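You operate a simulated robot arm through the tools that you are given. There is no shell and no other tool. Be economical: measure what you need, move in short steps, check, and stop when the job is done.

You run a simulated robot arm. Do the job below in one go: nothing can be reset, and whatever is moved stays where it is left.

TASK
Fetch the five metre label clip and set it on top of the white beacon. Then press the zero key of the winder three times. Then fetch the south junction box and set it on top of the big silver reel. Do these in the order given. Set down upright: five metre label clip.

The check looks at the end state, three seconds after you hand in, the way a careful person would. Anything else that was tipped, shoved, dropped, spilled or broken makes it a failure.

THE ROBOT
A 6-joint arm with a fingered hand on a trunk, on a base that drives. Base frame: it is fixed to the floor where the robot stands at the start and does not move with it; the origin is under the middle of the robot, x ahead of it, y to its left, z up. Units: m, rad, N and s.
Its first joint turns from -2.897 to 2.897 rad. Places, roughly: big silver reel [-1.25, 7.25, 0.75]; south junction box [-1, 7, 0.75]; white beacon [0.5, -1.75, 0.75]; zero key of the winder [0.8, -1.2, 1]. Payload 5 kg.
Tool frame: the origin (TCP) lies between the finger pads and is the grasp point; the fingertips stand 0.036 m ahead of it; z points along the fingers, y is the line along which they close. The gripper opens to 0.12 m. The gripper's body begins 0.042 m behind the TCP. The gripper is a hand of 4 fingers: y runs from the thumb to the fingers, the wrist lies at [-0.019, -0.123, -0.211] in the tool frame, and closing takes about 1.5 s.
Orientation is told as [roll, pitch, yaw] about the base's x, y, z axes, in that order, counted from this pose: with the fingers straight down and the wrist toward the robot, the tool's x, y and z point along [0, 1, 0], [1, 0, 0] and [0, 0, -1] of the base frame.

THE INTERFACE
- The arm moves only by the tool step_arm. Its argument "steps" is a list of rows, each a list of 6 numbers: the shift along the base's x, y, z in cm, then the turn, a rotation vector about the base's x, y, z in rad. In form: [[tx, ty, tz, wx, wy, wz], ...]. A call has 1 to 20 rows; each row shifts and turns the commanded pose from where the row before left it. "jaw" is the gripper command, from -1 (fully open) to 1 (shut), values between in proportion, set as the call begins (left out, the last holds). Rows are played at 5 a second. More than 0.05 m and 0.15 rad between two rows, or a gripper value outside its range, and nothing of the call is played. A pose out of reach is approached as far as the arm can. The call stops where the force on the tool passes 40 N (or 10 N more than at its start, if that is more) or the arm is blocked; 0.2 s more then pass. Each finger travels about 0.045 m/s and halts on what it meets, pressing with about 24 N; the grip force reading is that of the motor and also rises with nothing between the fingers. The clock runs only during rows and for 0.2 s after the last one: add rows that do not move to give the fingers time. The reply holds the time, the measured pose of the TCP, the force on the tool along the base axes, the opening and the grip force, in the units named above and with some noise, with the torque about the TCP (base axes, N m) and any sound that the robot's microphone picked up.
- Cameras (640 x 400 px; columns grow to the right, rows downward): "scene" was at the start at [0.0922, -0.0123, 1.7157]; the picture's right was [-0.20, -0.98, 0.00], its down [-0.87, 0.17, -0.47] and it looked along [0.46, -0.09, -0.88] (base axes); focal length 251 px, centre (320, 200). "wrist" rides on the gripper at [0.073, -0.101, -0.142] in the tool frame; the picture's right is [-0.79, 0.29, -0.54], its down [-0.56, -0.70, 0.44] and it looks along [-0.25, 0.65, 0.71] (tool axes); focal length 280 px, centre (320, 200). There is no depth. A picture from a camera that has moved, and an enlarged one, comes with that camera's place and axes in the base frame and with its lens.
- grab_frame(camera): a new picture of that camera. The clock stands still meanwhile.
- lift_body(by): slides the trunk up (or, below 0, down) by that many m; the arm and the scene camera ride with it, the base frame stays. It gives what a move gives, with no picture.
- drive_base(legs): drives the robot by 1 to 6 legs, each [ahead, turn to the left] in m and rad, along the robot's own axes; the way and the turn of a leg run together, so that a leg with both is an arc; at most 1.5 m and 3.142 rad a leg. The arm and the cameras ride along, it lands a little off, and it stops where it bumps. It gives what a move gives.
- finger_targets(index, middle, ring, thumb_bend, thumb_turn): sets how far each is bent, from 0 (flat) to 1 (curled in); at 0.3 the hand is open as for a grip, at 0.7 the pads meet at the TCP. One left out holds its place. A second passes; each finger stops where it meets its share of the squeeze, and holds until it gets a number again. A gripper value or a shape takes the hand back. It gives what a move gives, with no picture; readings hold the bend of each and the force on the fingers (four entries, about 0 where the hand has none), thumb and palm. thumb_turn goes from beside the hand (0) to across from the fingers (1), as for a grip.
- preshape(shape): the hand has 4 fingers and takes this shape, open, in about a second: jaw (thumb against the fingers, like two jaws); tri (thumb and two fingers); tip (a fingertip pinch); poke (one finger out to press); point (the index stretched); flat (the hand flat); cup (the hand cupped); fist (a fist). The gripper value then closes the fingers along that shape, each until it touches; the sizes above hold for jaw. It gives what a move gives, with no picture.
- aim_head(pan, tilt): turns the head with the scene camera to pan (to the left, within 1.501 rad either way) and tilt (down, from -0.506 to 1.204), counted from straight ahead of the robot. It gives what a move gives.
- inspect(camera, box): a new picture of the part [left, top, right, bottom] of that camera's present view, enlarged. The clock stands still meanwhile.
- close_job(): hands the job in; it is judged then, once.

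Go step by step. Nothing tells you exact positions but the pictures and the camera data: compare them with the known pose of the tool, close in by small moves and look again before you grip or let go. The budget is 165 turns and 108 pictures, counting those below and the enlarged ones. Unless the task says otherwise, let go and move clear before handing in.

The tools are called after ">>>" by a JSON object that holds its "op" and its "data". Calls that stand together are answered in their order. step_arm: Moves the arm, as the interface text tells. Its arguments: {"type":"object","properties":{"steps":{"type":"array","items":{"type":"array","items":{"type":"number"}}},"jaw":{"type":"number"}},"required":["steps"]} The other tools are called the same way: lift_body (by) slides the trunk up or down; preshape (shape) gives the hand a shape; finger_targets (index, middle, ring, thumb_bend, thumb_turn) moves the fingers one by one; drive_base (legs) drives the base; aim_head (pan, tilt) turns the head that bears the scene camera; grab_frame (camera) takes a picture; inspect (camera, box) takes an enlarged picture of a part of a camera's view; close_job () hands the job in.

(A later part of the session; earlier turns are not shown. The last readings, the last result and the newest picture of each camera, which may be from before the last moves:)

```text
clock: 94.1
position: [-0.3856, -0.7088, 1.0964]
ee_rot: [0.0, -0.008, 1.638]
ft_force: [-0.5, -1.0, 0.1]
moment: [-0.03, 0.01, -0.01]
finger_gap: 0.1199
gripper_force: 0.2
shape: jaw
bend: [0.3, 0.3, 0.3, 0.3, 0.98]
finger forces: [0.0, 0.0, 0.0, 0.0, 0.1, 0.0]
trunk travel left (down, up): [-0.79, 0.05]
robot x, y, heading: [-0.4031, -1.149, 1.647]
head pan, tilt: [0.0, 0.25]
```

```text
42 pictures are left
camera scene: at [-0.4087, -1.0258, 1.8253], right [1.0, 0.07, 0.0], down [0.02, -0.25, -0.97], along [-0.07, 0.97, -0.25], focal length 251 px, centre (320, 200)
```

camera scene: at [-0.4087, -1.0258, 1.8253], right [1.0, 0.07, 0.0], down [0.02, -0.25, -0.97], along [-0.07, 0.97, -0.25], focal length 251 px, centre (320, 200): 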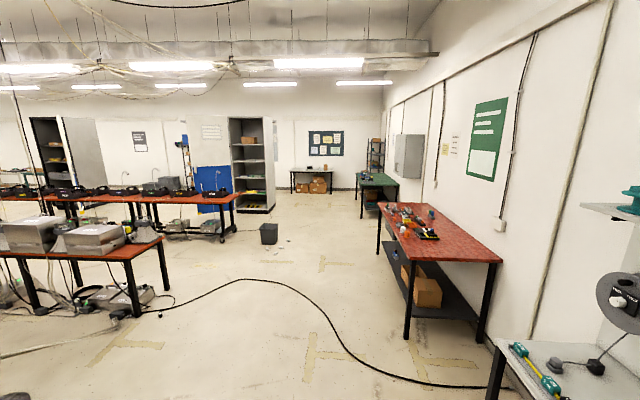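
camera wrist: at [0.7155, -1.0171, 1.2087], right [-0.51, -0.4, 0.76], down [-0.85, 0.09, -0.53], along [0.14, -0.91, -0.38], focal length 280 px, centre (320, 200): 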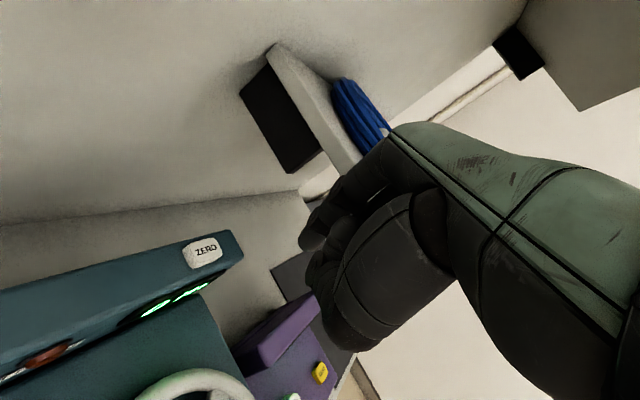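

The destination table is straight ahead at the far end; the corridor between the bin and the red bench is free apart from a cable on the floor. I drive in stages.

>>> {"op": "drive_base", "data": {"legs": [[0, -0.015], [1.5, 0], [1.5, 0]]}}

>>> {"op": "grab_frame", "data": {"camera": "scene"}}

```text
clock: 109.0
position: [-0.4931, 2.3125, 1.0968]
ee_rot: [0.0, -0.008, 1.613]
ft_force: [-0.1, -0.1, -0.7]
moment: [0.01, -0.01, 0.01]
finger_gap: 0.1197
gripper_force: 0.1
shape: jaw
bend: [0.3, 0.3, 0.3, 0.3, 0.98]
finger forces: [0.0, 0.1, 0.0, 0.0, 0.0, 0.1]
trunk travel left (down, up): [-0.79, 0.05]
robot x, y, heading: [-0.5176, 1.8761, 1.618]
head pan, tilt: [0.0, 0.25]
```

```text
41 pictures are left
camera scene: at [-0.5261, 1.997, 1.8254], right [1.0, 0.05, 0.0], down [0.01, -0.25, -0.97], along [-0.04, 0.97, -0.25], focal length 251 px, centre (320, 200)
```

scene: 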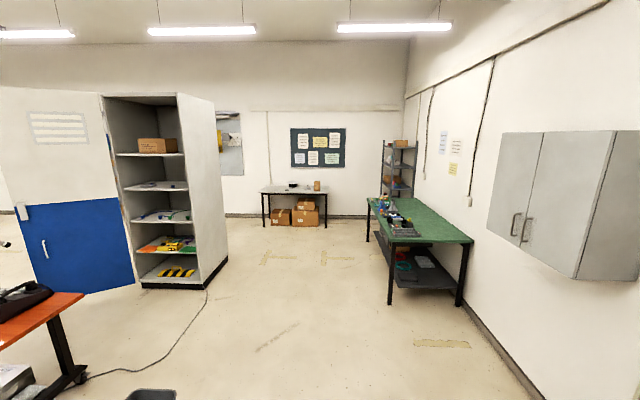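

>>> {"op": "inspect", "data": {"camera": "scene", "box": [250, 165, 340, 235]}}

```text
5.71 times, centred on (295, 200) of scene
camera zoom: at [-0.5261, 1.997, 1.8254], right [1.0, 0.05, 0.0], down [0.01, -0.25, -0.97], along [-0.04, 0.97, -0.25], focal length 1434 px, centre (463, 200)
```

zoom: 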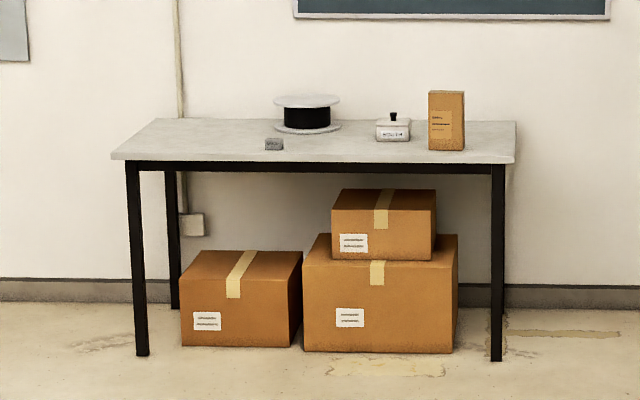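

On the far table: the big reel lies flat on the left, the white box with a black knob and label (south junction box) on its right, plus a small grey item and a carton. I drive up to the table.

>>> {"op": "drive_base", "data": {"legs": [[0, 0.104], [1.5, 0], [1.5, 0], [1.3, 0], [0, -0.151]]}}

>>> {"op": "aim_head", "data": {"pan": 0.0, "tilt": 0.6}}

>>> {"op": "grab_frame", "data": {"camera": "scene"}}

```text
clock: 130.8
position: [-1.142, 6.5612, 1.0964]
ee_rot: [0.0, -0.008, 1.569]
ft_force: [-0.1, 0.1, 0.0]
moment: [-0.03, 0.04, -0.05]
finger_gap: 0.1198
gripper_force: 0.1
shape: jaw
bend: [0.3, 0.3, 0.3, 0.3, 0.98]
finger forces: [0.0, 0.1, 0.1, 0.0, 0.0, 0.0]
trunk travel left (down, up): [-0.79, 0.05]
robot x, y, heading: [-1.1834, 6.124, 1.573]
head pan, tilt: [0.0, 0.25]
```

```text
clock: 131.6
position: [-1.1419, 6.5611, 1.097]
ee_rot: [0.0, -0.008, 1.569]
ft_force: [-0.4, -0.3, -0.3]
moment: [-0.01, -0.02, 0.0]
finger_gap: 0.1198
gripper_force: 0.1
shape: jaw
bend: [0.3, 0.3, 0.3, 0.3, 0.98]
finger forces: [0.0, 0.0, 0.1, 0.0, 0.0, 0.0]
trunk travel left (down, up): [-0.79, 0.05]
robot x, y, heading: [-1.1858, 6.1252, 1.569]
head pan, tilt: [0.0, 0.6]
```

```text
39 pictures are left
camera scene: at [-1.1883, 6.2417, 1.7933], right [1.0, 0.0, 0.0], down [0.0, -0.56, -0.83], along [0.0, 0.83, -0.56], focal length 251 px, centre (320, 200)
```

scene: 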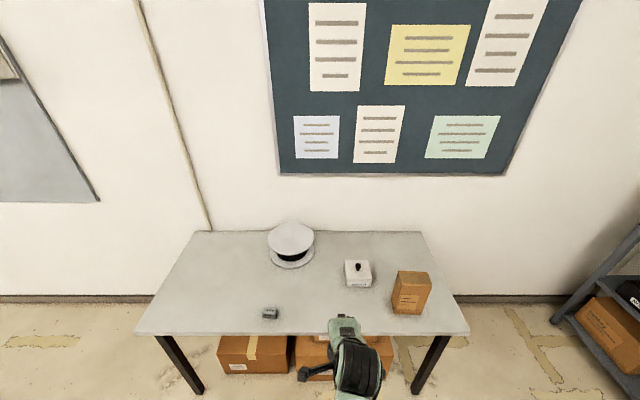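

>>> {"op": "inspect", "data": {"camera": "scene", "box": [240, 210, 440, 340]}}

>>> {"op": "inspect", "data": {"camera": "scene", "box": [330, 250, 390, 300]}}

```text
3.08 times, centred on (340, 275) of scene
camera zoom: at [-1.1883, 6.2417, 1.7933], right [1.0, 0.0, 0.0], down [0.0, -0.56, -0.83], along [0.0, 0.83, -0.56], focal length 772 px, centre (258, -31)
```

zoom: 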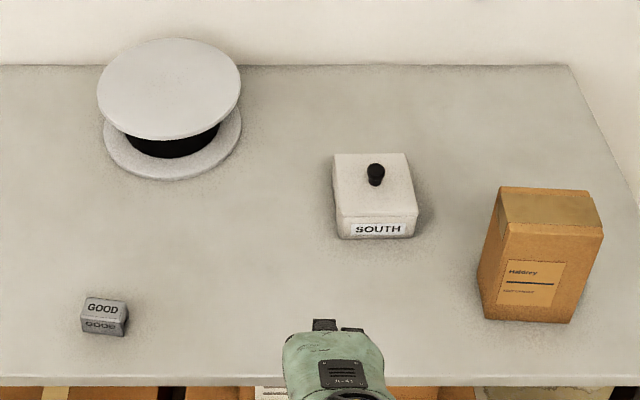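

```text
8.00 times, centred on (360, 275) of scene
camera zoom: at [-1.1883, 6.2417, 1.7933], right [1.0, 0.0, 0.0], down [0.0, -0.56, -0.83], along [0.0, 0.83, -0.56], focal length 2008 px, centre (0, -400)
```

zoom: 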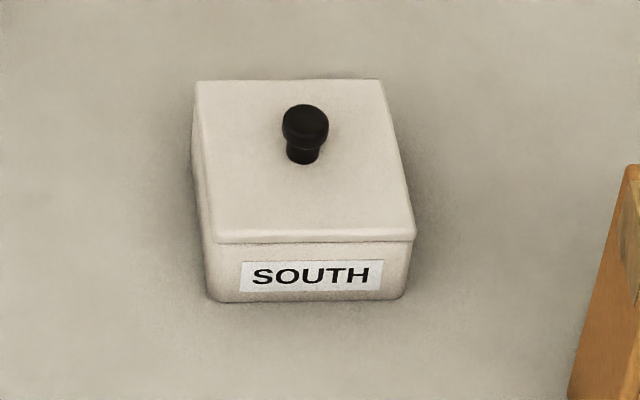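

The box is 12 cm square and 5.5 cm tall at (-1.003, 7.075), as wide as the hand opens, with a central knob at z 0.82–0.85. The reel's top is about (-1.34, 7.25, 0.866), 25 cm across. I move nearer the table and take a three-point finger shape for the knob.

>>> {"op": "drive_base", "data": {"legs": [[0.2, 0]]}}

>>> {"op": "finger_targets", "data": {"index": 0.5, "middle": 0.5, "ring": 1.0, "thumb_bend": 0.5, "thumb_turn": 1.0}}

>>> {"op": "step_arm", "data": {"steps": [[3, 3, 0, 0, 0, 0], [3, 3, 0, 0, 0, 0], [3, 4, 0, 0, 0, 0], [3, 4, 0, 0, 0, 0], [2, 4, 0, 0, 0, 0], [0, 4, -1, 0, 0, 0], [0, 4, -2, 0, 0, 0], [0, 3, -3, 0, 0, 0], [0, 0, 0, 0, 0, 0]]}}

>>> {"op": "grab_frame", "data": {"camera": "wrist"}}

```text
clock: 133.2
position: [-1.1442, 6.7572, 1.096]
ee_rot: [0.0, -0.007, 1.574]
ft_force: [-0.7, -0.2, 0.4]
moment: [0.01, -0.01, -0.01]
finger_gap: 0.1199
gripper_force: 0.1
shape: jaw
bend: [0.3, 0.3, 0.3, 0.3, 0.98]
finger forces: [0.1, 0.0, 0.1, 0.0, 0.0, 0.0]
trunk travel left (down, up): [-0.79, 0.05]
robot x, y, heading: [-1.188, 6.3208, 1.578]
head pan, tilt: [0.0, 0.6]
```

```text
clock: 134.2
position: [-1.1441, 6.7579, 1.097]
ee_rot: [-0.001, -0.007, 1.573]
ft_force: [0.7, 0.8, 0.0]
moment: [0.02, 0.01, 0.02]
finger_gap: 0.0644
gripper_force: 0.1
shape: fingers
bend: [0.5, 0.5, 1.0, 0.5, 1.0]
finger forces: [0.1, 0.0, 0.0, 0.1, 0.0, 0.1]
trunk travel left (down, up): [-0.79, 0.05]
robot x, y, heading: [-1.1919, 6.3244, 1.576]
head pan, tilt: [0.0, 0.6]
```

```text
clock: 136.2
position: [-1.0053, 7.0483, 1.0374]
ee_rot: [-0.002, -0.01, 1.574]
ft_force: [1.0, -0.7, 0.4]
moment: [0.01, -0.02, 0.01]
finger_gap: 0.0644
gripper_force: 0.0
shape: fingers
bend: [0.5, 0.5, 1.0, 0.5, 1.0]
finger forces: [0.0, 0.0, 0.1, 0.1, 0.0, 0.1]
trunk travel left (down, up): [-0.79, 0.05]
robot x, y, heading: [-1.1877, 6.3228, 1.577]
head pan, tilt: [0.0, 0.6]
```

```text
36 pictures are left
camera wrist: at [-1.0783, 6.9466, 1.1784], right [0.79, 0.29, 0.54], down [0.56, -0.7, -0.45], along [0.25, 0.66, -0.71], focal length 280 px, centre (320, 200)
```

wrist: 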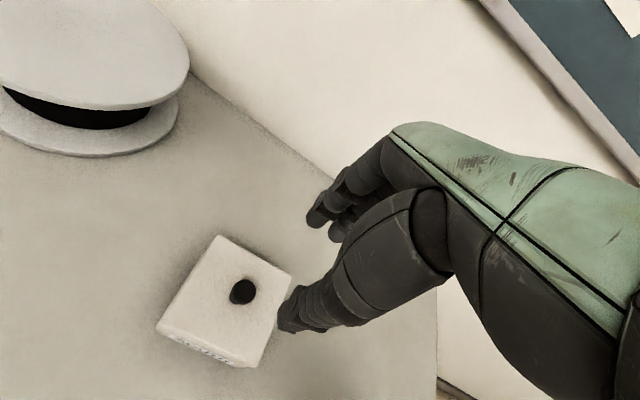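

The wrist view puts the knob at about (-1.006, 7.067). I centre over it and descend to 0.91.

>>> {"op": "step_arm", "data": {"steps": [[0, 2, -2, 0, 0, 0], [0, 0, -3, 0, 0, 0], [0, 0, -3, 0, 0, 0], [0, 0, -3, 0, 0, 0], [0, 0, -1.5, 0, 0, 0], [0, 0, 0, 0, 0, 0]]}}

>>> {"op": "inspect", "data": {"camera": "wrist", "box": [200, 170, 400, 370]}}

```text
clock: 137.6
position: [-1.0068, 7.0682, 0.9128]
ee_rot: [0.002, -0.007, 1.574]
ft_force: [0.2, -0.2, 0.3]
moment: [-0.02, 0.0, -0.01]
finger_gap: 0.0645
gripper_force: 0.0
shape: fingers
bend: [0.5, 0.5, 1.0, 0.5, 1.0]
finger forces: [0.1, 0.0, 0.1, 0.0, 0.1, 0.0]
trunk travel left (down, up): [-0.79, 0.05]
robot x, y, heading: [-1.1898, 6.3237, 1.576]
head pan, tilt: [0.0, 0.6]
```

```text
2.00 times, centred on (300, 270) of wrist
camera zoom: at [-1.0808, 6.9668, 1.0537], right [0.79, 0.29, 0.54], down [0.56, -0.7, -0.45], along [0.25, 0.66, -0.71], focal length 561 px, centre (360, 60)
```

zoom: 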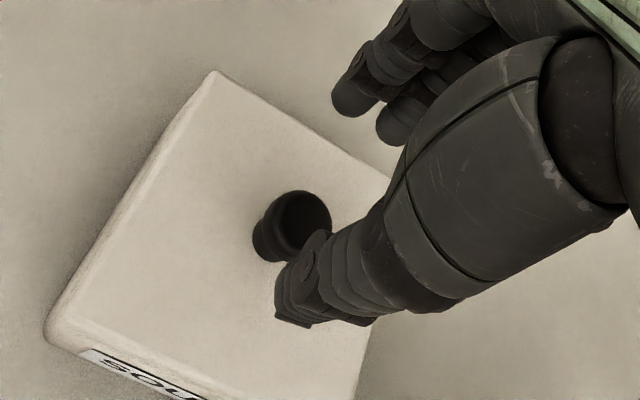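

The knob is centred under the hand. I descend to 0.868 and check before closing.

>>> {"op": "step_arm", "data": {"steps": [[0.3, 0, -1.5, 0, 0, 0], [0, 0, -1.5, 0, 0, 0], [0, 0, -1.5, 0, 0, 0], [0, 0, 0, 0, 0, 0]]}}

>>> {"op": "inspect", "data": {"camera": "wrist", "box": [200, 170, 400, 370]}}

```text
clock: 138.6
position: [-1.0026, 7.0685, 0.8676]
ee_rot: [-0.001, -0.009, 1.573]
ft_force: [-0.5, 0.3, 2.5]
moment: [0.2, -0.03, 0.02]
finger_gap: 0.0646
gripper_force: 1.6
shape: fingers
bend: [0.5, 0.5, 1.0, 0.5, 1.0]
finger forces: [0.0, 3.3, 0.0, 0.1, 0.1, 0.1]
trunk travel left (down, up): [-0.79, 0.05]
robot x, y, heading: [-1.1869, 6.3177, 1.575]
head pan, tilt: [0.0, 0.6]
```

```text
2.00 times, centred on (300, 270) of wrist
camera zoom: at [-1.0756, 6.9666, 1.0088], right [0.79, 0.29, 0.54], down [0.56, -0.69, -0.45], along [0.25, 0.66, -0.71], focal length 561 px, centre (360, 60)
```

zoom: 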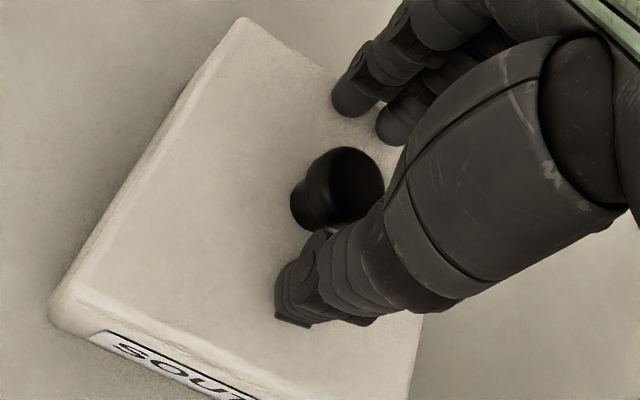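

The middle fingertip just grazes the lid. I raise 5 mm and close gradually on the knob.

>>> {"op": "step_arm", "data": {"steps": [[0, 0, 0.6, 0, 0, 0], [0, 0, 0, 0, 0, 0]]}}

>>> {"op": "finger_targets", "data": {"index": 0.6, "middle": 0.6, "thumb_bend": 0.6}}

>>> {"op": "inspect", "data": {"camera": "wrist", "box": [240, 180, 400, 300]}}

```text
clock: 139.2
position: [-1.0032, 7.0674, 0.8723]
ee_rot: [0.002, -0.008, 1.574]
ft_force: [0.0, 0.0, 0.1]
moment: [0.0, 0.02, 0.0]
finger_gap: 0.0647
gripper_force: 0.2
shape: fingers
bend: [0.5, 0.5, 1.0, 0.5, 1.0]
finger forces: [0.0, 0.0, 0.0, 0.1, 0.1, 0.0]
trunk travel left (down, up): [-0.79, 0.05]
robot x, y, heading: [-1.1921, 6.3206, 1.578]
head pan, tilt: [0.0, 0.6]
```

```text
clock: 140.2
position: [-1.0025, 7.0676, 0.873]
ee_rot: [-0.001, -0.009, 1.574]
ft_force: [1.1, -1.9, -0.2]
moment: [-0.03, 0.0, -0.01]
finger_gap: 0.0375
gripper_force: 1.0
shape: fingers
bend: [0.6, 0.6, 1.0, 0.58, 1.0]
finger forces: [0.0, 0.1, 0.0, 0.0, 1.9, 0.0]
trunk travel left (down, up): [-0.79, 0.05]
robot x, y, heading: [-1.1896, 6.3196, 1.577]
head pan, tilt: [0.0, 0.6]
```

```text
3.33 times, centred on (320, 240) of wrist
camera zoom: at [-1.0757, 6.9664, 1.0137], right [0.79, 0.29, 0.54], down [0.56, -0.7, -0.45], along [0.25, 0.66, -0.71], focal length 935 px, centre (320, 67)
```

zoom: 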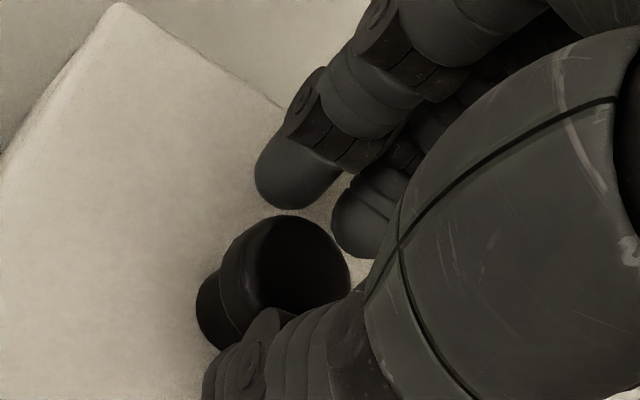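

The thumb touches first; I shift the hand 4 mm back and 4 mm left, then close firmly.

>>> {"op": "step_arm", "data": {"steps": [[-0.4, -0.4, 0, 0, 0, 0], [0, 0, 0, 0, 0, 0]]}}

>>> {"op": "finger_targets", "data": {"index": 0.85, "middle": 0.85, "thumb_bend": 0.85}}

>>> {"op": "inspect", "data": {"camera": "wrist", "box": [200, 170, 400, 370]}}

```text
clock: 140.8
position: [-1.0063, 7.0651, 0.8719]
ee_rot: [0.0, -0.009, 1.574]
ft_force: [0.5, -1.3, 0.2]
moment: [-0.03, -0.02, 0.03]
finger_gap: 0.036
gripper_force: 0.5
shape: fingers
bend: [0.6, 0.6, 1.0, 0.59, 1.0]
finger forces: [0.0, 0.1, 0.1, 0.0, 0.7, 0.0]
trunk travel left (down, up): [-0.79, 0.05]
robot x, y, heading: [-1.1867, 6.3182, 1.572]
head pan, tilt: [0.0, 0.6]
```

```text
clock: 141.8
position: [-1.0075, 7.0657, 0.8718]
ee_rot: [0.001, -0.007, 1.574]
ft_force: [-0.7, -0.9, -1.4]
moment: [0.13, 0.01, 0.07]
finger_gap: 0.0249
gripper_force: 20.4
shape: fingers
bend: [0.61, 0.65, 1.0, 0.63, 1.0]
finger forces: [10.6, 7.8, 0.0, 0.0, 21.1, 0.1]
trunk travel left (down, up): [-0.79, 0.05]
robot x, y, heading: [-1.1884, 6.3209, 1.577]
head pan, tilt: [0.0, 0.6]
```

```text
2.00 times, centred on (300, 270) of wrist
camera zoom: at [-1.0797, 6.9633, 1.0133], right [0.79, 0.29, 0.54], down [0.56, -0.7, -0.45], along [0.25, 0.66, -0.71], focal length 561 px, centre (360, 60)
```

zoom: 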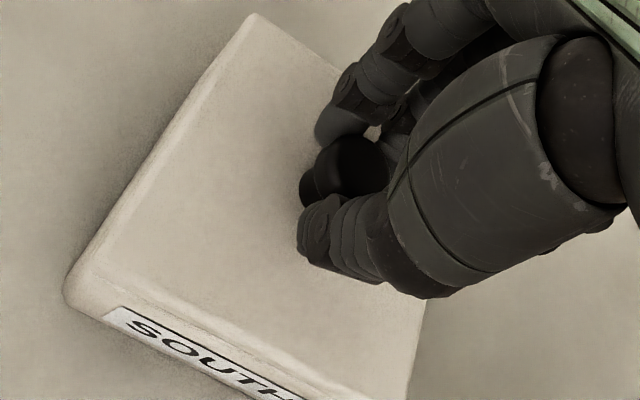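

Firm grip on the knob (20 N, gap 25 mm). I test-lift by 1.5 cm to see whether the whole box comes or only a lid.

>>> {"op": "step_arm", "data": {"steps": [[0, 0, 0.5, 0, 0, 0], [0, 0, 0.5, 0, 0, 0], [0, 0, 0.5, 0, 0, 0], [0, 0, 0, 0, 0, 0]]}}

>>> {"op": "inspect", "data": {"camera": "scene", "box": [320, 240, 440, 330]}}

>>> {"op": "inspect", "data": {"camera": "wrist", "box": [200, 200, 400, 400]}}

```text
clock: 142.8
position: [-1.0059, 7.0638, 0.887]
ee_rot: [0.002, -0.007, 1.574]
ft_force: [-0.6, 0.4, -3.9]
moment: [0.03, -0.05, -0.01]
finger_gap: 0.0248
gripper_force: 18.7
shape: fingers
bend: [0.6, 0.65, 1.0, 0.65, 1.0]
finger forces: [10.5, 7.4, 0.1, 0.0, 19.3, 0.0]
trunk travel left (down, up): [-0.79, 0.05]
robot x, y, heading: [-1.1875, 6.3206, 1.578]
head pan, tilt: [0.0, 0.6]
```

```text
4.44 times, centred on (380, 285) of scene
camera zoom: at [-1.1895, 6.4398, 1.7931], right [1.0, 0.01, 0.0], down [0.0, -0.57, -0.82], along [-0.01, 0.82, -0.57], focal length 1115 px, centre (53, -178)
```

zoom: 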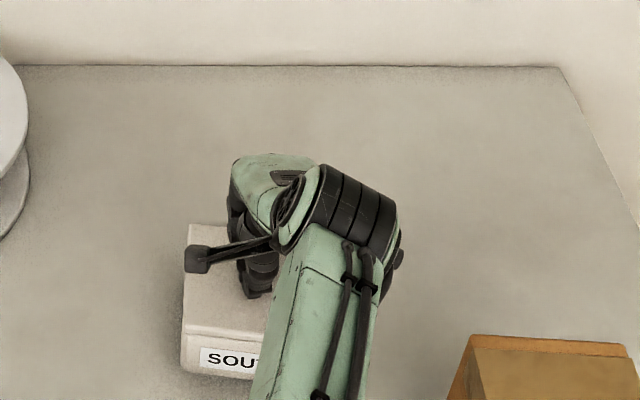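

```text
2.00 times, centred on (300, 300) of wrist
camera zoom: at [-1.0797, 6.9635, 1.0282], right [0.79, 0.29, 0.54], down [0.56, -0.7, -0.45], along [0.25, 0.66, -0.71], focal length 561 px, centre (360, 0)
```

zoom: 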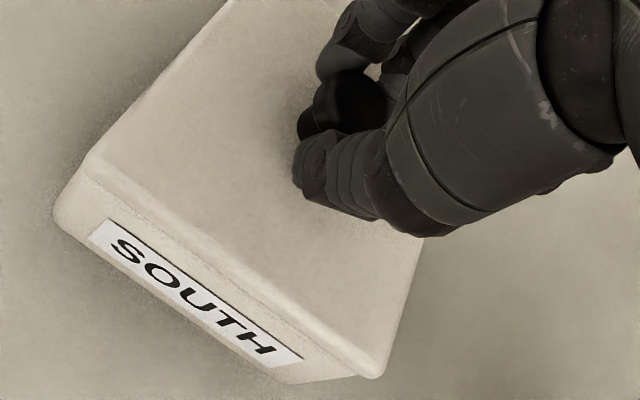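

The whole box rises, label side and all. I lift it to carrying height and check.

>>> {"op": "step_arm", "data": {"steps": [[0, 0, 2, 0, 0, 0], [0, 0, 2, 0, 0, 0], [0, 0, 2, 0, 0, 0], [0, 0, 2, 0, 0, 0], [0, 0, 2, 0, 0, 0], [0, 0, 2, 0, 0, 0], [0, 0, 0, 0, 0, 0]]}}

>>> {"op": "grab_frame", "data": {"camera": "wrist"}}

>>> {"op": "grab_frame", "data": {"camera": "scene"}}

```text
clock: 144.4
position: [-1.0069, 7.0663, 1.0061]
ee_rot: [0.003, -0.007, 1.575]
ft_force: [-0.2, 0.3, -4.4]
moment: [-0.01, 0.01, 0.01]
finger_gap: 0.0249
gripper_force: 18.6
shape: fingers
bend: [0.6, 0.65, 1.0, 0.65, 1.0]
finger forces: [10.6, 7.7, 0.0, 0.1, 19.2, 0.0]
trunk travel left (down, up): [-0.79, 0.05]
robot x, y, heading: [-1.185, 6.3201, 1.578]
head pan, tilt: [0.0, 0.6]
```

```text
29 pictures are left
camera wrist: at [-1.0792, 6.9644, 1.1485], right [0.79, 0.29, 0.54], down [0.56, -0.7, -0.45], along [0.25, 0.66, -0.71], focal length 280 px, centre (320, 200)
```

wrist: 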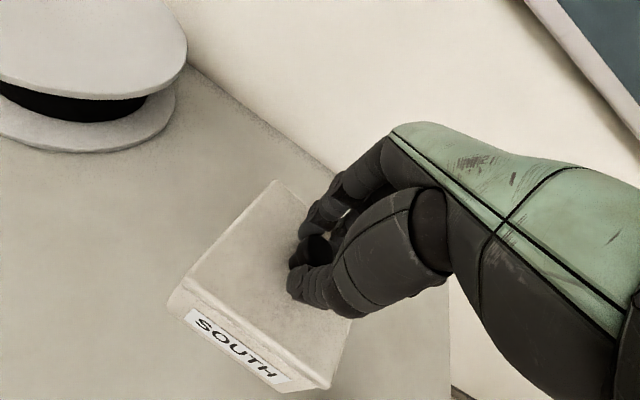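

```text
28 pictures are left
camera scene: at [-1.1895, 6.4399, 1.7931], right [1.0, 0.01, 0.0], down [0.0, -0.57, -0.82], along [-0.01, 0.82, -0.57], focal length 251 px, centre (320, 200)
```

scene: 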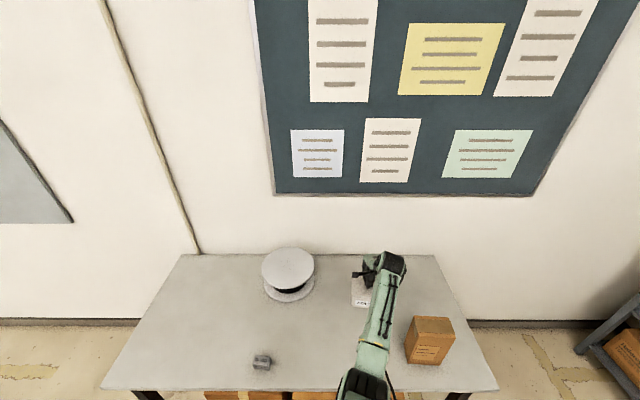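

The box hangs level. I zoom on the reel to fix its centre and height.

>>> {"op": "inspect", "data": {"camera": "scene", "box": [240, 230, 340, 310]}}

```text
5.00 times, centred on (290, 270) of scene
camera zoom: at [-1.1895, 6.4399, 1.7931], right [1.0, 0.01, 0.0], down [0.0, -0.57, -0.82], along [-0.01, 0.82, -0.57], focal length 1255 px, centre (470, -150)
```

zoom: 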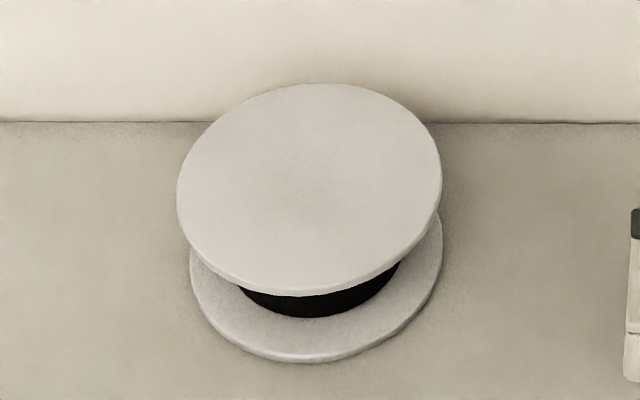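

The reel top is centred at (-1.35, 7.228) at z 0.875, so the TCP should end near z 0.987. I raise the box, turn slightly toward the reel and drive 12 cm nearer.

>>> {"op": "step_arm", "data": {"steps": [[0, 0, 2, 0, 0, 0], [0, 0, 2, 0, 0, 0], [0, 0, 1.5, 0, 0, 0], [0, 0, 0, 0, 0, 0]]}}

>>> {"op": "drive_base", "data": {"legs": [[0, 0.18], [0.12, 0]]}}

```text
clock: 145.4
position: [-1.0056, 7.0644, 1.0625]
ee_rot: [0.001, -0.008, 1.574]
ft_force: [-1.1, 0.0, -3.3]
moment: [0.02, -0.03, 0.0]
finger_gap: 0.0246
gripper_force: 18.5
shape: fingers
bend: [0.6, 0.65, 1.0, 0.65, 1.0]
finger forces: [10.6, 7.8, 0.1, 0.0, 19.2, 0.0]
trunk travel left (down, up): [-0.79, 0.05]
robot x, y, heading: [-1.1873, 6.3168, 1.579]
head pan, tilt: [0.0, 0.6]
```

```text
clock: 147.3
position: [-1.1622, 7.2019, 1.0634]
ee_rot: [0.002, -0.006, 1.751]
ft_force: [-0.5, -0.3, -4.2]
moment: [0.01, -0.03, 0.01]
finger_gap: 0.0243
gripper_force: 18.4
shape: fingers
bend: [0.6, 0.65, 1.0, 0.65, 1.0]
finger forces: [10.4, 8.2, 0.0, 0.1, 19.2, 0.0]
trunk travel left (down, up): [-0.79, 0.05]
robot x, y, heading: [-1.2109, 6.4337, 1.755]
head pan, tilt: [0.0, 0.6]
```

>>> {"op": "step_arm", "data": {"steps": [[-3.5, 0.2, 0, 0, 0, 0], [-3.5, 0.2, 0, 0, 0, 0], [-3.5, 0.3, 0, 0, 0, 0], [-3.5, 0.3, 0, 0, 0, 0], [-3.5, 0.3, 0, 0, 0, 0], [-0.8, 0, 0, 0, 0, 0], [0, 0, 0, 0, 0, 0]]}}

>>> {"op": "grab_frame", "data": {"camera": "wrist"}}

>>> {"op": "inspect", "data": {"camera": "scene", "box": [240, 210, 400, 330]}}

```text
clock: 148.9
position: [-1.3454, 7.2158, 1.0614]
ee_rot: [0.001, -0.007, 1.751]
ft_force: [0.2, -0.9, -3.7]
moment: [0.04, 0.01, -0.03]
finger_gap: 0.0244
gripper_force: 18.7
shape: fingers
bend: [0.6, 0.65, 1.0, 0.66, 1.0]
finger forces: [10.7, 8.6, 0.0, 0.0, 19.1, 0.1]
trunk travel left (down, up): [-0.79, 0.05]
robot x, y, heading: [-1.2125, 6.4369, 1.753]
head pan, tilt: [0.0, 0.6]
```

```text
26 pictures are left
camera wrist: at [-1.4001, 7.1037, 1.2027], right [0.73, 0.42, 0.54], down [0.68, -0.59, -0.45], along [0.13, 0.69, -0.71], focal length 280 px, centre (320, 200)
```

wrist: 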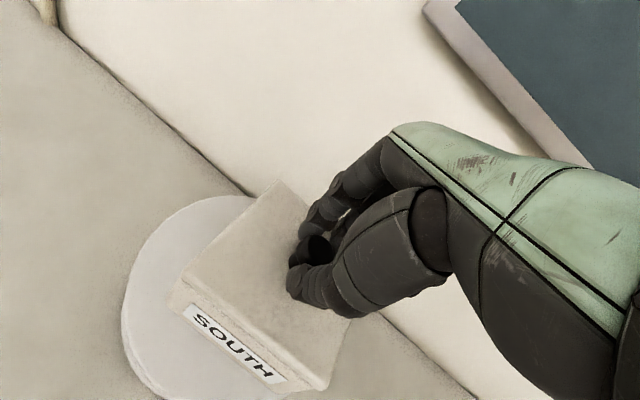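

```text
3.33 times, centred on (320, 270) of scene
camera zoom: at [-1.2327, 6.5547, 1.7931], right [0.98, 0.18, 0.0], down [0.1, -0.56, -0.82], along [-0.15, 0.81, -0.57], focal length 836 px, centre (320, -33)
```

zoom: 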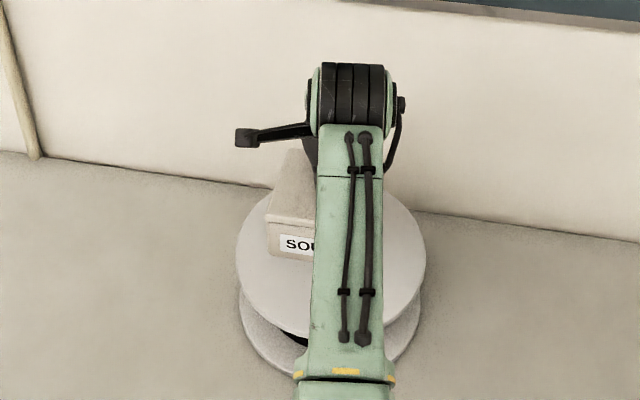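

The box is above the reel's middle. I lower it to about 1 cm above the top.

>>> {"op": "step_arm", "data": {"steps": [[0, 0, -2, 0, 0, 0], [0, 0, -2, 0, 0, 0], [0, 0, -1.5, 0, 0, 0], [0, 0, 0, 0, 0, 0]]}}

>>> {"op": "grab_frame", "data": {"camera": "wrist"}}

>>> {"op": "inspect", "data": {"camera": "scene", "box": [260, 230, 380, 320]}}

```text
clock: 149.9
position: [-1.344, 7.2157, 1.0059]
ee_rot: [0.002, -0.006, 1.749]
ft_force: [0.3, 0.1, -4.3]
moment: [0.02, 0.05, 0.01]
finger_gap: 0.0242
gripper_force: 19.5
shape: fingers
bend: [0.6, 0.65, 1.0, 0.66, 1.0]
finger forces: [10.7, 8.7, 0.0, 0.1, 18.8, 0.0]
trunk travel left (down, up): [-0.79, 0.05]
robot x, y, heading: [-1.2076, 6.4388, 1.752]
head pan, tilt: [0.0, 0.6]
```

```text
24 pictures are left
camera wrist: at [-1.3981, 7.1033, 1.1474], right [0.73, 0.42, 0.54], down [0.68, -0.59, -0.45], along [0.13, 0.69, -0.71], focal length 280 px, centre (320, 200)
```

wrist: 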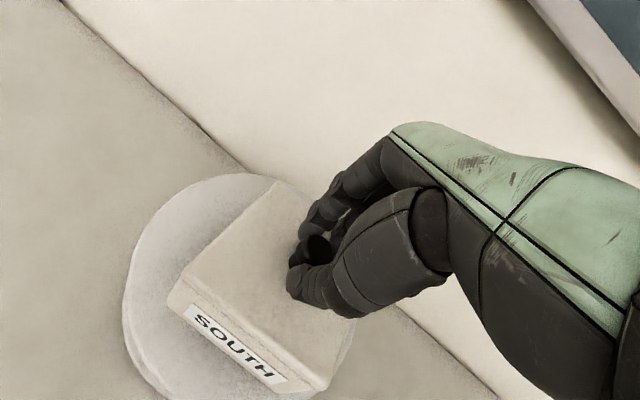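

```text
4.44 times, centred on (320, 275) of scene
camera zoom: at [-1.2325, 6.5549, 1.7931], right [0.98, 0.18, 0.0], down [0.1, -0.56, -0.82], along [-0.15, 0.81, -0.57], focal length 1115 px, centre (320, -133)
```

zoom: 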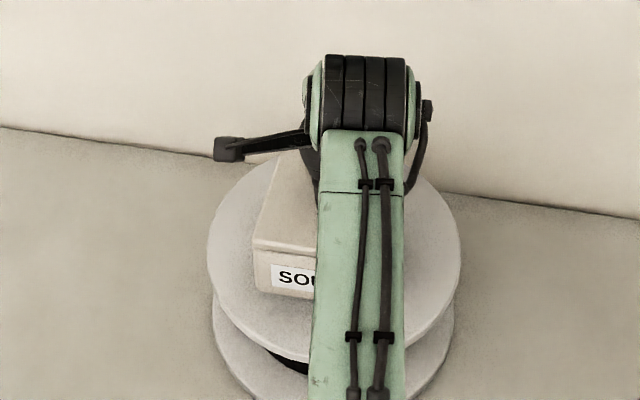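

Slightly left of centre; I shift 1 cm right and lower in small steps until it touches.

>>> {"op": "step_arm", "data": {"steps": [[1, 0.2, 0, 0, 0, 0], [0, 0, -0.6, 0, 0, 0], [0, 0, -0.4, 0, 0, 0], [0, 0, -0.3, 0, 0, 0], [0, 0, 0, 0, 0, 0]]}}

>>> {"op": "step_arm", "data": {"steps": [[0, 0, -0.3, 0, 0, 0], [0, 0, 0, 0, 0, 0]]}}

```text
clock: 151.1
position: [-1.3344, 7.2171, 0.9939]
ee_rot: [0.0, -0.007, 1.752]
ft_force: [0.2, 0.4, -4.4]
moment: [0.02, -0.01, 0.01]
finger_gap: 0.0242
gripper_force: 19.3
shape: fingers
bend: [0.6, 0.65, 1.0, 0.66, 1.0]
finger forces: [10.7, 8.8, 0.1, 0.1, 18.8, 0.0]
trunk travel left (down, up): [-0.79, 0.05]
robot x, y, heading: [-1.2108, 6.4353, 1.754]
head pan, tilt: [0.0, 0.6]
```

```text
clock: 151.7
position: [-1.3345, 7.2177, 0.9903]
ee_rot: [-0.001, -0.008, 1.75]
ft_force: [-0.5, 0.4, -3.7]
moment: [0.0, 0.01, 0.0]
finger_gap: 0.0245
gripper_force: 19.1
shape: fingers
bend: [0.6, 0.65, 1.0, 0.66, 1.0]
finger forces: [10.7, 8.7, 0.0, 0.0, 18.8, 0.1]
trunk travel left (down, up): [-0.79, 0.05]
robot x, y, heading: [-1.2124, 6.4367, 1.754]
head pan, tilt: [0.0, 0.6]
```

>>> {"op": "step_arm", "data": {"steps": [[0, 0, -0.3, 0, 0, 0], [0, 0, 0, 0, 0, 0]]}}

>>> {"op": "step_arm", "data": {"steps": [[0, 0, -0.2, 0, 0, 0], [0, 0, 0, 0, 0, 0]]}}

```text
clock: 152.3
position: [-1.3342, 7.2173, 0.9886]
ee_rot: [0.0, -0.008, 1.751]
ft_force: [-0.2, 0.7, -4.3]
moment: [0.02, -0.02, 0.01]
finger_gap: 0.0244
gripper_force: 19.4
shape: fingers
bend: [0.6, 0.65, 1.0, 0.66, 1.0]
finger forces: [10.8, 8.8, 0.0, 0.1, 18.8, 0.0]
trunk travel left (down, up): [-0.79, 0.05]
robot x, y, heading: [-1.2107, 6.442, 1.752]
head pan, tilt: [0.0, 0.6]
```

```text
clock: 152.9
position: [-1.335, 7.2175, 0.9856]
ee_rot: [-0.001, -0.007, 1.75]
ft_force: [-0.2, -0.5, -4.1]
moment: [0.06, 0.01, -0.02]
finger_gap: 0.0243
gripper_force: 19.0
shape: fingers
bend: [0.6, 0.65, 1.0, 0.66, 1.0]
finger forces: [10.7, 9.1, 0.1, 0.0, 18.9, 0.0]
trunk travel left (down, up): [-0.79, 0.05]
robot x, y, heading: [-1.2105, 6.4385, 1.752]
head pan, tilt: [0.0, 0.6]
```

Still carrying the full weight, so a little lower yet.

>>> {"op": "step_arm", "data": {"steps": [[0, 0, -0.2, 0, 0, 0], [0, 0, 0, 0, 0, 0]]}}

>>> {"op": "step_arm", "data": {"steps": [[0, 0, -0.2, 0, 0, 0], [0, 0, 0, 0, 0, 0]]}}

>>> {"op": "inspect", "data": {"camera": "scene", "box": [260, 230, 380, 320]}}

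```text
clock: 153.5
position: [-1.3353, 7.2179, 0.9842]
ee_rot: [-0.001, -0.009, 1.75]
ft_force: [0.9, -0.7, -1.8]
moment: [0.05, 0.06, 0.02]
finger_gap: 0.024
gripper_force: 20.0
shape: fingers
bend: [0.6, 0.65, 1.0, 0.65, 1.0]
finger forces: [10.7, 9.2, 0.1, 0.0, 19.0, 0.0]
trunk travel left (down, up): [-0.79, 0.05]
robot x, y, heading: [-1.2097, 6.4394, 1.759]
head pan, tilt: [0.0, 0.6]
```

```text
clock: 154.1
position: [-1.3361, 7.2162, 0.9828]
ee_rot: [-0.001, -0.009, 1.751]
ft_force: [1.1, -1.1, -0.7]
moment: [0.05, 0.06, 0.01]
finger_gap: 0.024
gripper_force: 19.8
shape: fingers
bend: [0.6, 0.65, 1.0, 0.65, 1.0]
finger forces: [10.1, 9.5, 0.0, 0.0, 19.5, 0.1]
trunk travel left (down, up): [-0.79, 0.05]
robot x, y, heading: [-1.2114, 6.4353, 1.757]
head pan, tilt: [0.0, 0.6]
```

```text
4.44 times, centred on (320, 275) of scene
camera zoom: at [-1.2325, 6.5541, 1.7932], right [0.98, 0.18, 0.0], down [0.1, -0.56, -0.83], along [-0.15, 0.81, -0.56], focal length 1115 px, centre (320, -133)
```

zoom: 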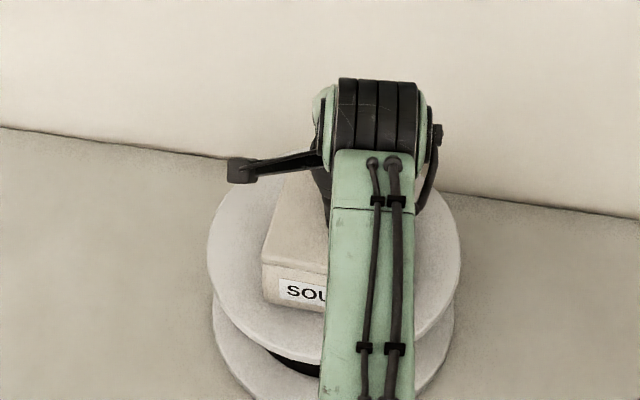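

The weight has transferred to the reel. One more 2 mm to settle, then I open the fingers.

>>> {"op": "step_arm", "data": {"steps": [[0, 0, -0.2, 0, 0, 0], [0, 0, 0, 0, 0, 0]]}}

>>> {"op": "finger_targets", "data": {"index": 0.55, "middle": 0.58, "thumb_bend": 0.58}}

>>> {"op": "finger_targets", "data": {"index": 0.48, "middle": 0.48, "thumb_bend": 0.48}}

>>> {"op": "inspect", "data": {"camera": "wrist", "box": [200, 180, 400, 380]}}

```text
clock: 154.7
position: [-1.3355, 7.216, 0.9802]
ee_rot: [0.0, -0.007, 1.75]
ft_force: [0.0, -0.9, 0.5]
moment: [0.09, 0.04, 0.02]
finger_gap: 0.0242
gripper_force: 20.1
shape: fingers
bend: [0.6, 0.66, 1.0, 0.65, 1.0]
finger forces: [10.1, 9.4, 0.0, 0.0, 20.0, 0.0]
trunk travel left (down, up): [-0.79, 0.05]
robot x, y, heading: [-1.211, 6.4399, 1.753]
head pan, tilt: [0.0, 0.6]
```

```text
clock: 155.7
position: [-1.3342, 7.2185, 0.9808]
ee_rot: [0.001, -0.007, 1.75]
ft_force: [0.4, 0.9, -0.6]
moment: [0.04, 0.01, 0.0]
finger_gap: 0.0456
gripper_force: 0.0
shape: fingers
bend: [0.55, 0.57, 1.0, 0.57, 1.0]
finger forces: [0.1, 0.0, 0.1, 0.0, 0.0, 0.1]
trunk travel left (down, up): [-0.79, 0.05]
robot x, y, heading: [-1.2128, 6.4387, 1.758]
head pan, tilt: [0.0, 0.6]
```

```text
clock: 156.7
position: [-1.3349, 7.2169, 0.9805]
ee_rot: [0.0, -0.006, 1.75]
ft_force: [-0.1, -0.4, -0.4]
moment: [-0.01, 0.0, -0.04]
finger_gap: 0.0698
gripper_force: 0.1
shape: fingers
bend: [0.48, 0.48, 1.0, 0.48, 1.0]
finger forces: [0.0, 0.1, 0.0, 0.0, 0.0, 0.0]
trunk travel left (down, up): [-0.79, 0.05]
robot x, y, heading: [-1.2103, 6.4351, 1.755]
head pan, tilt: [0.0, 0.6]
```

```text
2.00 times, centred on (300, 280) of wrist
camera zoom: at [-1.3894, 7.1049, 1.1222], right [0.73, 0.42, 0.54], down [0.68, -0.59, -0.45], along [0.13, 0.69, -0.71], focal length 561 px, centre (360, 40)
```

zoom: 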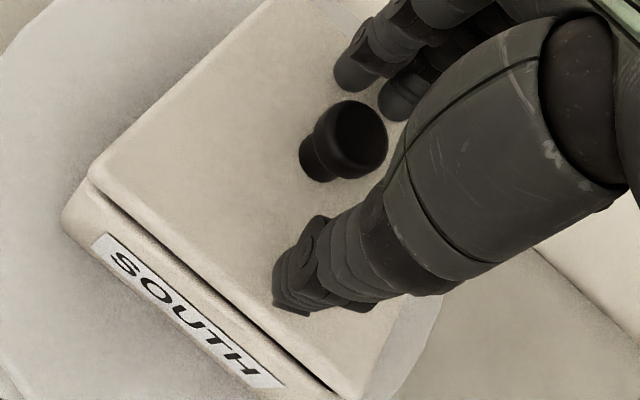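

Fingers are clear of the knob. I rise straight up and draw the arm away, then check.

>>> {"op": "step_arm", "data": {"steps": [[0, 0, 1, 0, 0, 0], [0, 0, 2, 0, 0, 0], [0, 0, 2, 0, 0, 0], [0, 0, 3, 0, 0, 0], [0, 0, 3, 0, 0, 0], [2, -3, 0, 0, 0, 0], [3, -4, 0, 0, 0, 0], [3, -4, 0, 0, 0, 0], [4, -3, 0, 0, 0, 0], [4, -3, 0, 0, 0, 0], [4, -2, 0, 0, 0, 0]]}}

>>> {"op": "inspect", "data": {"camera": "scene", "box": [260, 220, 380, 310]}}

>>> {"op": "grab_frame", "data": {"camera": "wrist"}}

```text
clock: 159.1
position: [-1.1348, 7.028, 1.0904]
ee_rot: [0.0, -0.008, 1.752]
ft_force: [0.1, -0.1, -0.2]
moment: [0.0, 0.0, 0.02]
finger_gap: 0.0701
gripper_force: 0.0
shape: fingers
bend: [0.48, 0.48, 1.0, 0.48, 1.0]
finger forces: [0.1, 0.1, 0.1, 0.1, 0.0, 0.1]
trunk travel left (down, up): [-0.79, 0.05]
robot x, y, heading: [-1.2115, 6.4365, 1.757]
head pan, tilt: [0.0, 0.6]
```

```text
4.44 times, centred on (320, 265) of scene
camera zoom: at [-1.2311, 6.5536, 1.7933], right [0.98, 0.18, 0.0], down [0.1, -0.56, -0.83], along [-0.15, 0.81, -0.56], focal length 1115 px, centre (320, -89)
```

zoom: 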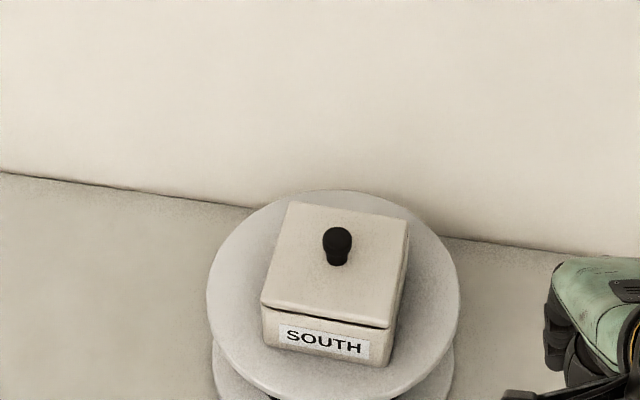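

```text
19 pictures are left
camera wrist: at [-1.1879, 6.9153, 1.2315], right [0.73, 0.42, 0.54], down [0.68, -0.59, -0.45], along [0.13, 0.69, -0.71], focal length 280 px, centre (320, 200)
```

wrist: 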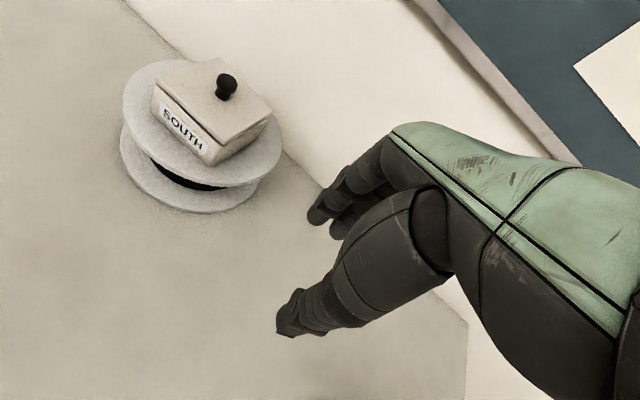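

The box rests on the reel, but its lid seam looks slightly open. I zoom in.

>>> {"op": "inspect", "data": {"camera": "scene", "box": [300, 250, 350, 295]}}

>>> {"op": "inspect", "data": {"camera": "wrist", "box": [110, 40, 300, 220]}}

```text
8.89 times, centred on (325, 272) of scene
camera zoom: at [-1.2311, 6.5536, 1.7933], right [0.98, 0.18, 0.0], down [0.1, -0.56, -0.83], along [-0.15, 0.81, -0.56], focal length 2231 px, centre (276, -444)
```

zoom: 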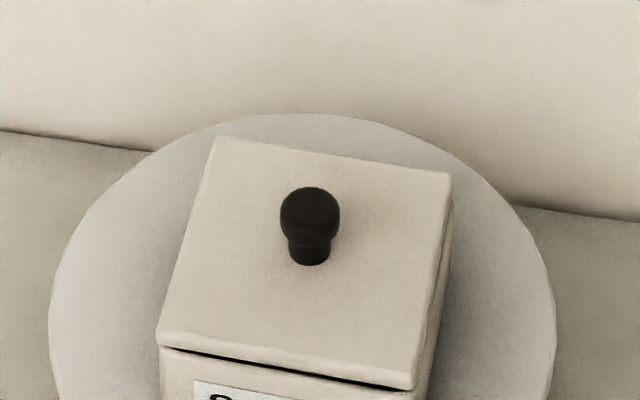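

```text
2.22 times, centred on (205, 130) of wrist
camera zoom: at [-1.1879, 6.9153, 1.2315], right [0.73, 0.42, 0.54], down [0.68, -0.59, -0.45], along [0.13, 0.69, -0.71], focal length 623 px, centre (576, 356)
```

zoom: 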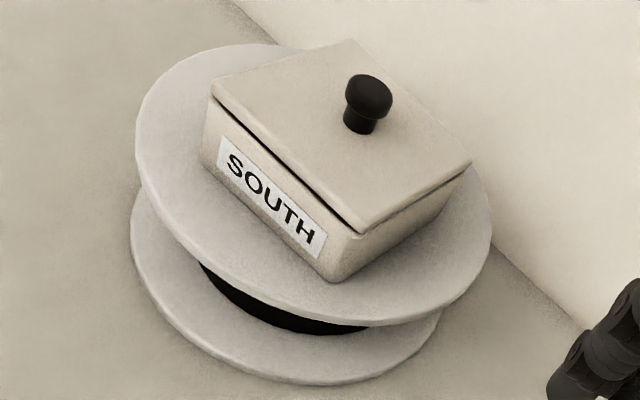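

The lid's front edge stands open by a couple of millimetres, which it did not before. I'll press it gently shut with the straddling fingertips, tilting the hand slightly so the thumb meets the front of the lid.

>>> {"op": "step_arm", "data": {"steps": [[-4, 2, 0, 0, 0, 0], [-4, 3, 0, 0, 0, 0], [-4, 3, 0, 0.05, 0, 0], [-3, 4, 0, 0.05, 0, 0], [-3, 4, 0, 0, 0, 0], [-2, 2.5, 0, 0, 0, 0], [0, 0, -3, 0, 0, 0], [0, 0, -3, 0, 0, 0], [0, 0, -2, 0, 0, 0], [0, 0, 0, 0, 0, 0]]}}

>>> {"op": "inspect", "data": {"camera": "wrist", "box": [200, 180, 400, 380]}}

```text
clock: 161.3
position: [-1.3333, 7.2129, 1.0105]
ee_rot: [-0.018, -0.106, 1.752]
ft_force: [0.0, -0.1, 0.1]
moment: [0.0, 0.01, -0.02]
finger_gap: 0.0698
gripper_force: 0.0
shape: fingers
bend: [0.48, 0.48, 1.0, 0.48, 1.0]
finger forces: [0.0, 0.0, 0.0, 0.1, 0.1, 0.0]
trunk travel left (down, up): [-0.79, 0.05]
robot x, y, heading: [-1.205, 6.4376, 1.755]
head pan, tilt: [0.0, 0.6]
```

```text
2.00 times, centred on (300, 280) of wrist
camera zoom: at [-1.3873, 7.0864, 1.1396], right [0.73, 0.36, 0.58], down [0.68, -0.54, -0.5], along [0.13, 0.76, -0.64], focal length 561 px, centre (360, 40)
```

zoom: 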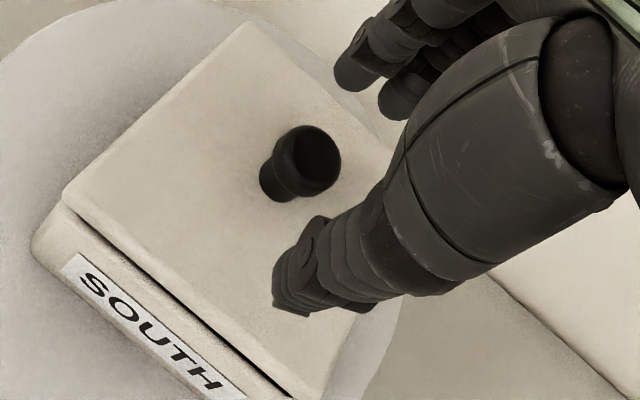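

The thumb is over the lid's front part, clear of the knob. I descend gently until it presses.

>>> {"op": "step_arm", "data": {"steps": [[0, 0, -0.8, 0, 0, 0], [0, 0, -0.6, 0, 0, 0], [0, 0, -0.4, 0, 0, 0], [0, 0, 0, 0, 0, 0]]}}

>>> {"op": "step_arm", "data": {"steps": [[0, 0, -0.4, 0, 0, 0], [0, 0, 0, 0, 0, 0]]}}

```text
clock: 162.3
position: [-1.3347, 7.2108, 0.9926]
ee_rot: [-0.017, -0.105, 1.752]
ft_force: [-0.9, 1.2, -0.4]
moment: [0.01, 0.01, 0.01]
finger_gap: 0.0697
gripper_force: 0.0
shape: fingers
bend: [0.48, 0.48, 1.0, 0.48, 1.0]
finger forces: [0.0, 0.0, 0.0, 0.0, 0.0, 0.0]
trunk travel left (down, up): [-0.79, 0.05]
robot x, y, heading: [-1.2106, 6.4377, 1.759]
head pan, tilt: [0.0, 0.6]
```

```text
clock: 162.9
position: [-1.3349, 7.2111, 0.9878]
ee_rot: [-0.018, -0.104, 1.75]
ft_force: [-0.1, -0.2, -0.9]
moment: [0.01, 0.01, -0.02]
finger_gap: 0.0697
gripper_force: 0.1
shape: fingers
bend: [0.48, 0.48, 1.0, 0.48, 1.0]
finger forces: [0.0, 0.1, 0.0, 0.0, 0.0, 0.0]
trunk travel left (down, up): [-0.79, 0.05]
robot x, y, heading: [-1.2135, 6.4363, 1.755]
head pan, tilt: [0.0, 0.6]
```

>>> {"op": "step_arm", "data": {"steps": [[0, 0, -0.3, 0, 0, 0], [0, 0, -0.2, 0, 0, 0], [0, 0, 0, 0, 0, 0]]}}

>>> {"op": "step_arm", "data": {"steps": [[0, 0, -0.3, 0, 0, 0], [0, 0, 0, 0, 0, 0]]}}

```text
clock: 163.7
position: [-1.3341, 7.2111, 0.9848]
ee_rot: [-0.016, -0.105, 1.751]
ft_force: [-0.2, 0.2, -0.3]
moment: [-0.02, -0.01, 0.04]
finger_gap: 0.0701
gripper_force: 0.1
shape: fingers
bend: [0.48, 0.48, 1.0, 0.48, 1.0]
finger forces: [0.1, 0.1, 0.0, 0.1, 0.1, 0.1]
trunk travel left (down, up): [-0.79, 0.05]
robot x, y, heading: [-1.2133, 6.4357, 1.755]
head pan, tilt: [0.0, 0.6]
```

```text
clock: 164.3
position: [-1.3333, 7.2119, 0.9807]
ee_rot: [-0.018, -0.104, 1.752]
ft_force: [0.4, -0.1, -0.2]
moment: [-0.02, -0.01, 0.0]
finger_gap: 0.0699
gripper_force: 0.1
shape: fingers
bend: [0.48, 0.48, 1.0, 0.48, 1.0]
finger forces: [0.1, 0.0, 0.1, 0.1, 0.0, 0.1]
trunk travel left (down, up): [-0.79, 0.05]
robot x, y, heading: [-1.2116, 6.4398, 1.758]
head pan, tilt: [0.0, 0.6]
```

>>> {"op": "step_arm", "data": {"steps": [[0, 0, -0.3, 0, 0, 0], [0, 0, 0, 0, 0, 0]]}}

>>> {"op": "step_arm", "data": {"steps": [[0, 0, -0.2, 0, 0, 0], [0, 0, 0, 0, 0, 0]]}}

>>> {"op": "inspect", "data": {"camera": "wrist", "box": [180, 180, 400, 400]}}

```text
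clock: 164.9
position: [-1.3349, 7.2129, 0.9807]
ee_rot: [-0.017, -0.11, 1.751]
ft_force: [0.1, -0.2, 11.2]
moment: [-0.51, 0.0, -0.04]
finger_gap: 0.0705
gripper_force: 5.1
shape: fingers
bend: [0.48, 0.48, 1.0, 0.48, 1.0]
finger forces: [0.1, 0.1, 0.1, 0.0, 10.8, 0.1]
trunk travel left (down, up): [-0.79, 0.05]
robot x, y, heading: [-1.2082, 6.4364, 1.758]
head pan, tilt: [0.0, 0.6]
```

```text
clock: 165.5
position: [-1.3353, 7.2115, 0.9802]
ee_rot: [-0.018, -0.112, 1.75]
ft_force: [-1.2, 0.3, 24.0]
moment: [-1.07, -0.09, -0.04]
finger_gap: 0.0698
gripper_force: 12.0
shape: fingers
bend: [0.48, 0.48, 1.0, 0.49, 1.0]
finger forces: [0.0, 0.0, 0.0, 0.0, 24.6, 0.1]
trunk travel left (down, up): [-0.79, 0.05]
robot x, y, heading: [-1.21, 6.4362, 1.757]
head pan, tilt: [0.0, 0.6]
```

```text
1.82 times, centred on (290, 290) of wrist
camera zoom: at [-1.3885, 7.0841, 1.1087], right [0.73, 0.36, 0.58], down [0.67, -0.53, -0.51], along [0.13, 0.76, -0.63], focal length 510 px, centre (374, 36)
```

zoom: 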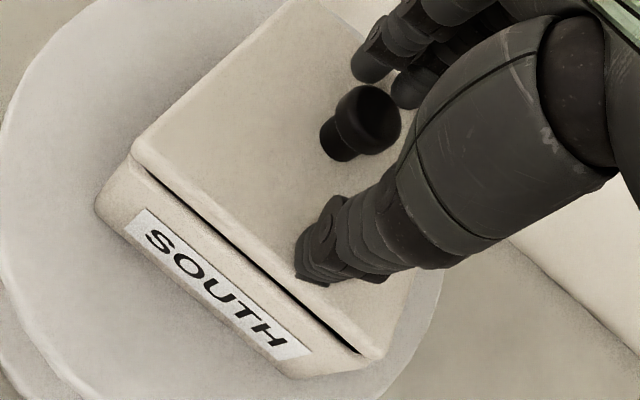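

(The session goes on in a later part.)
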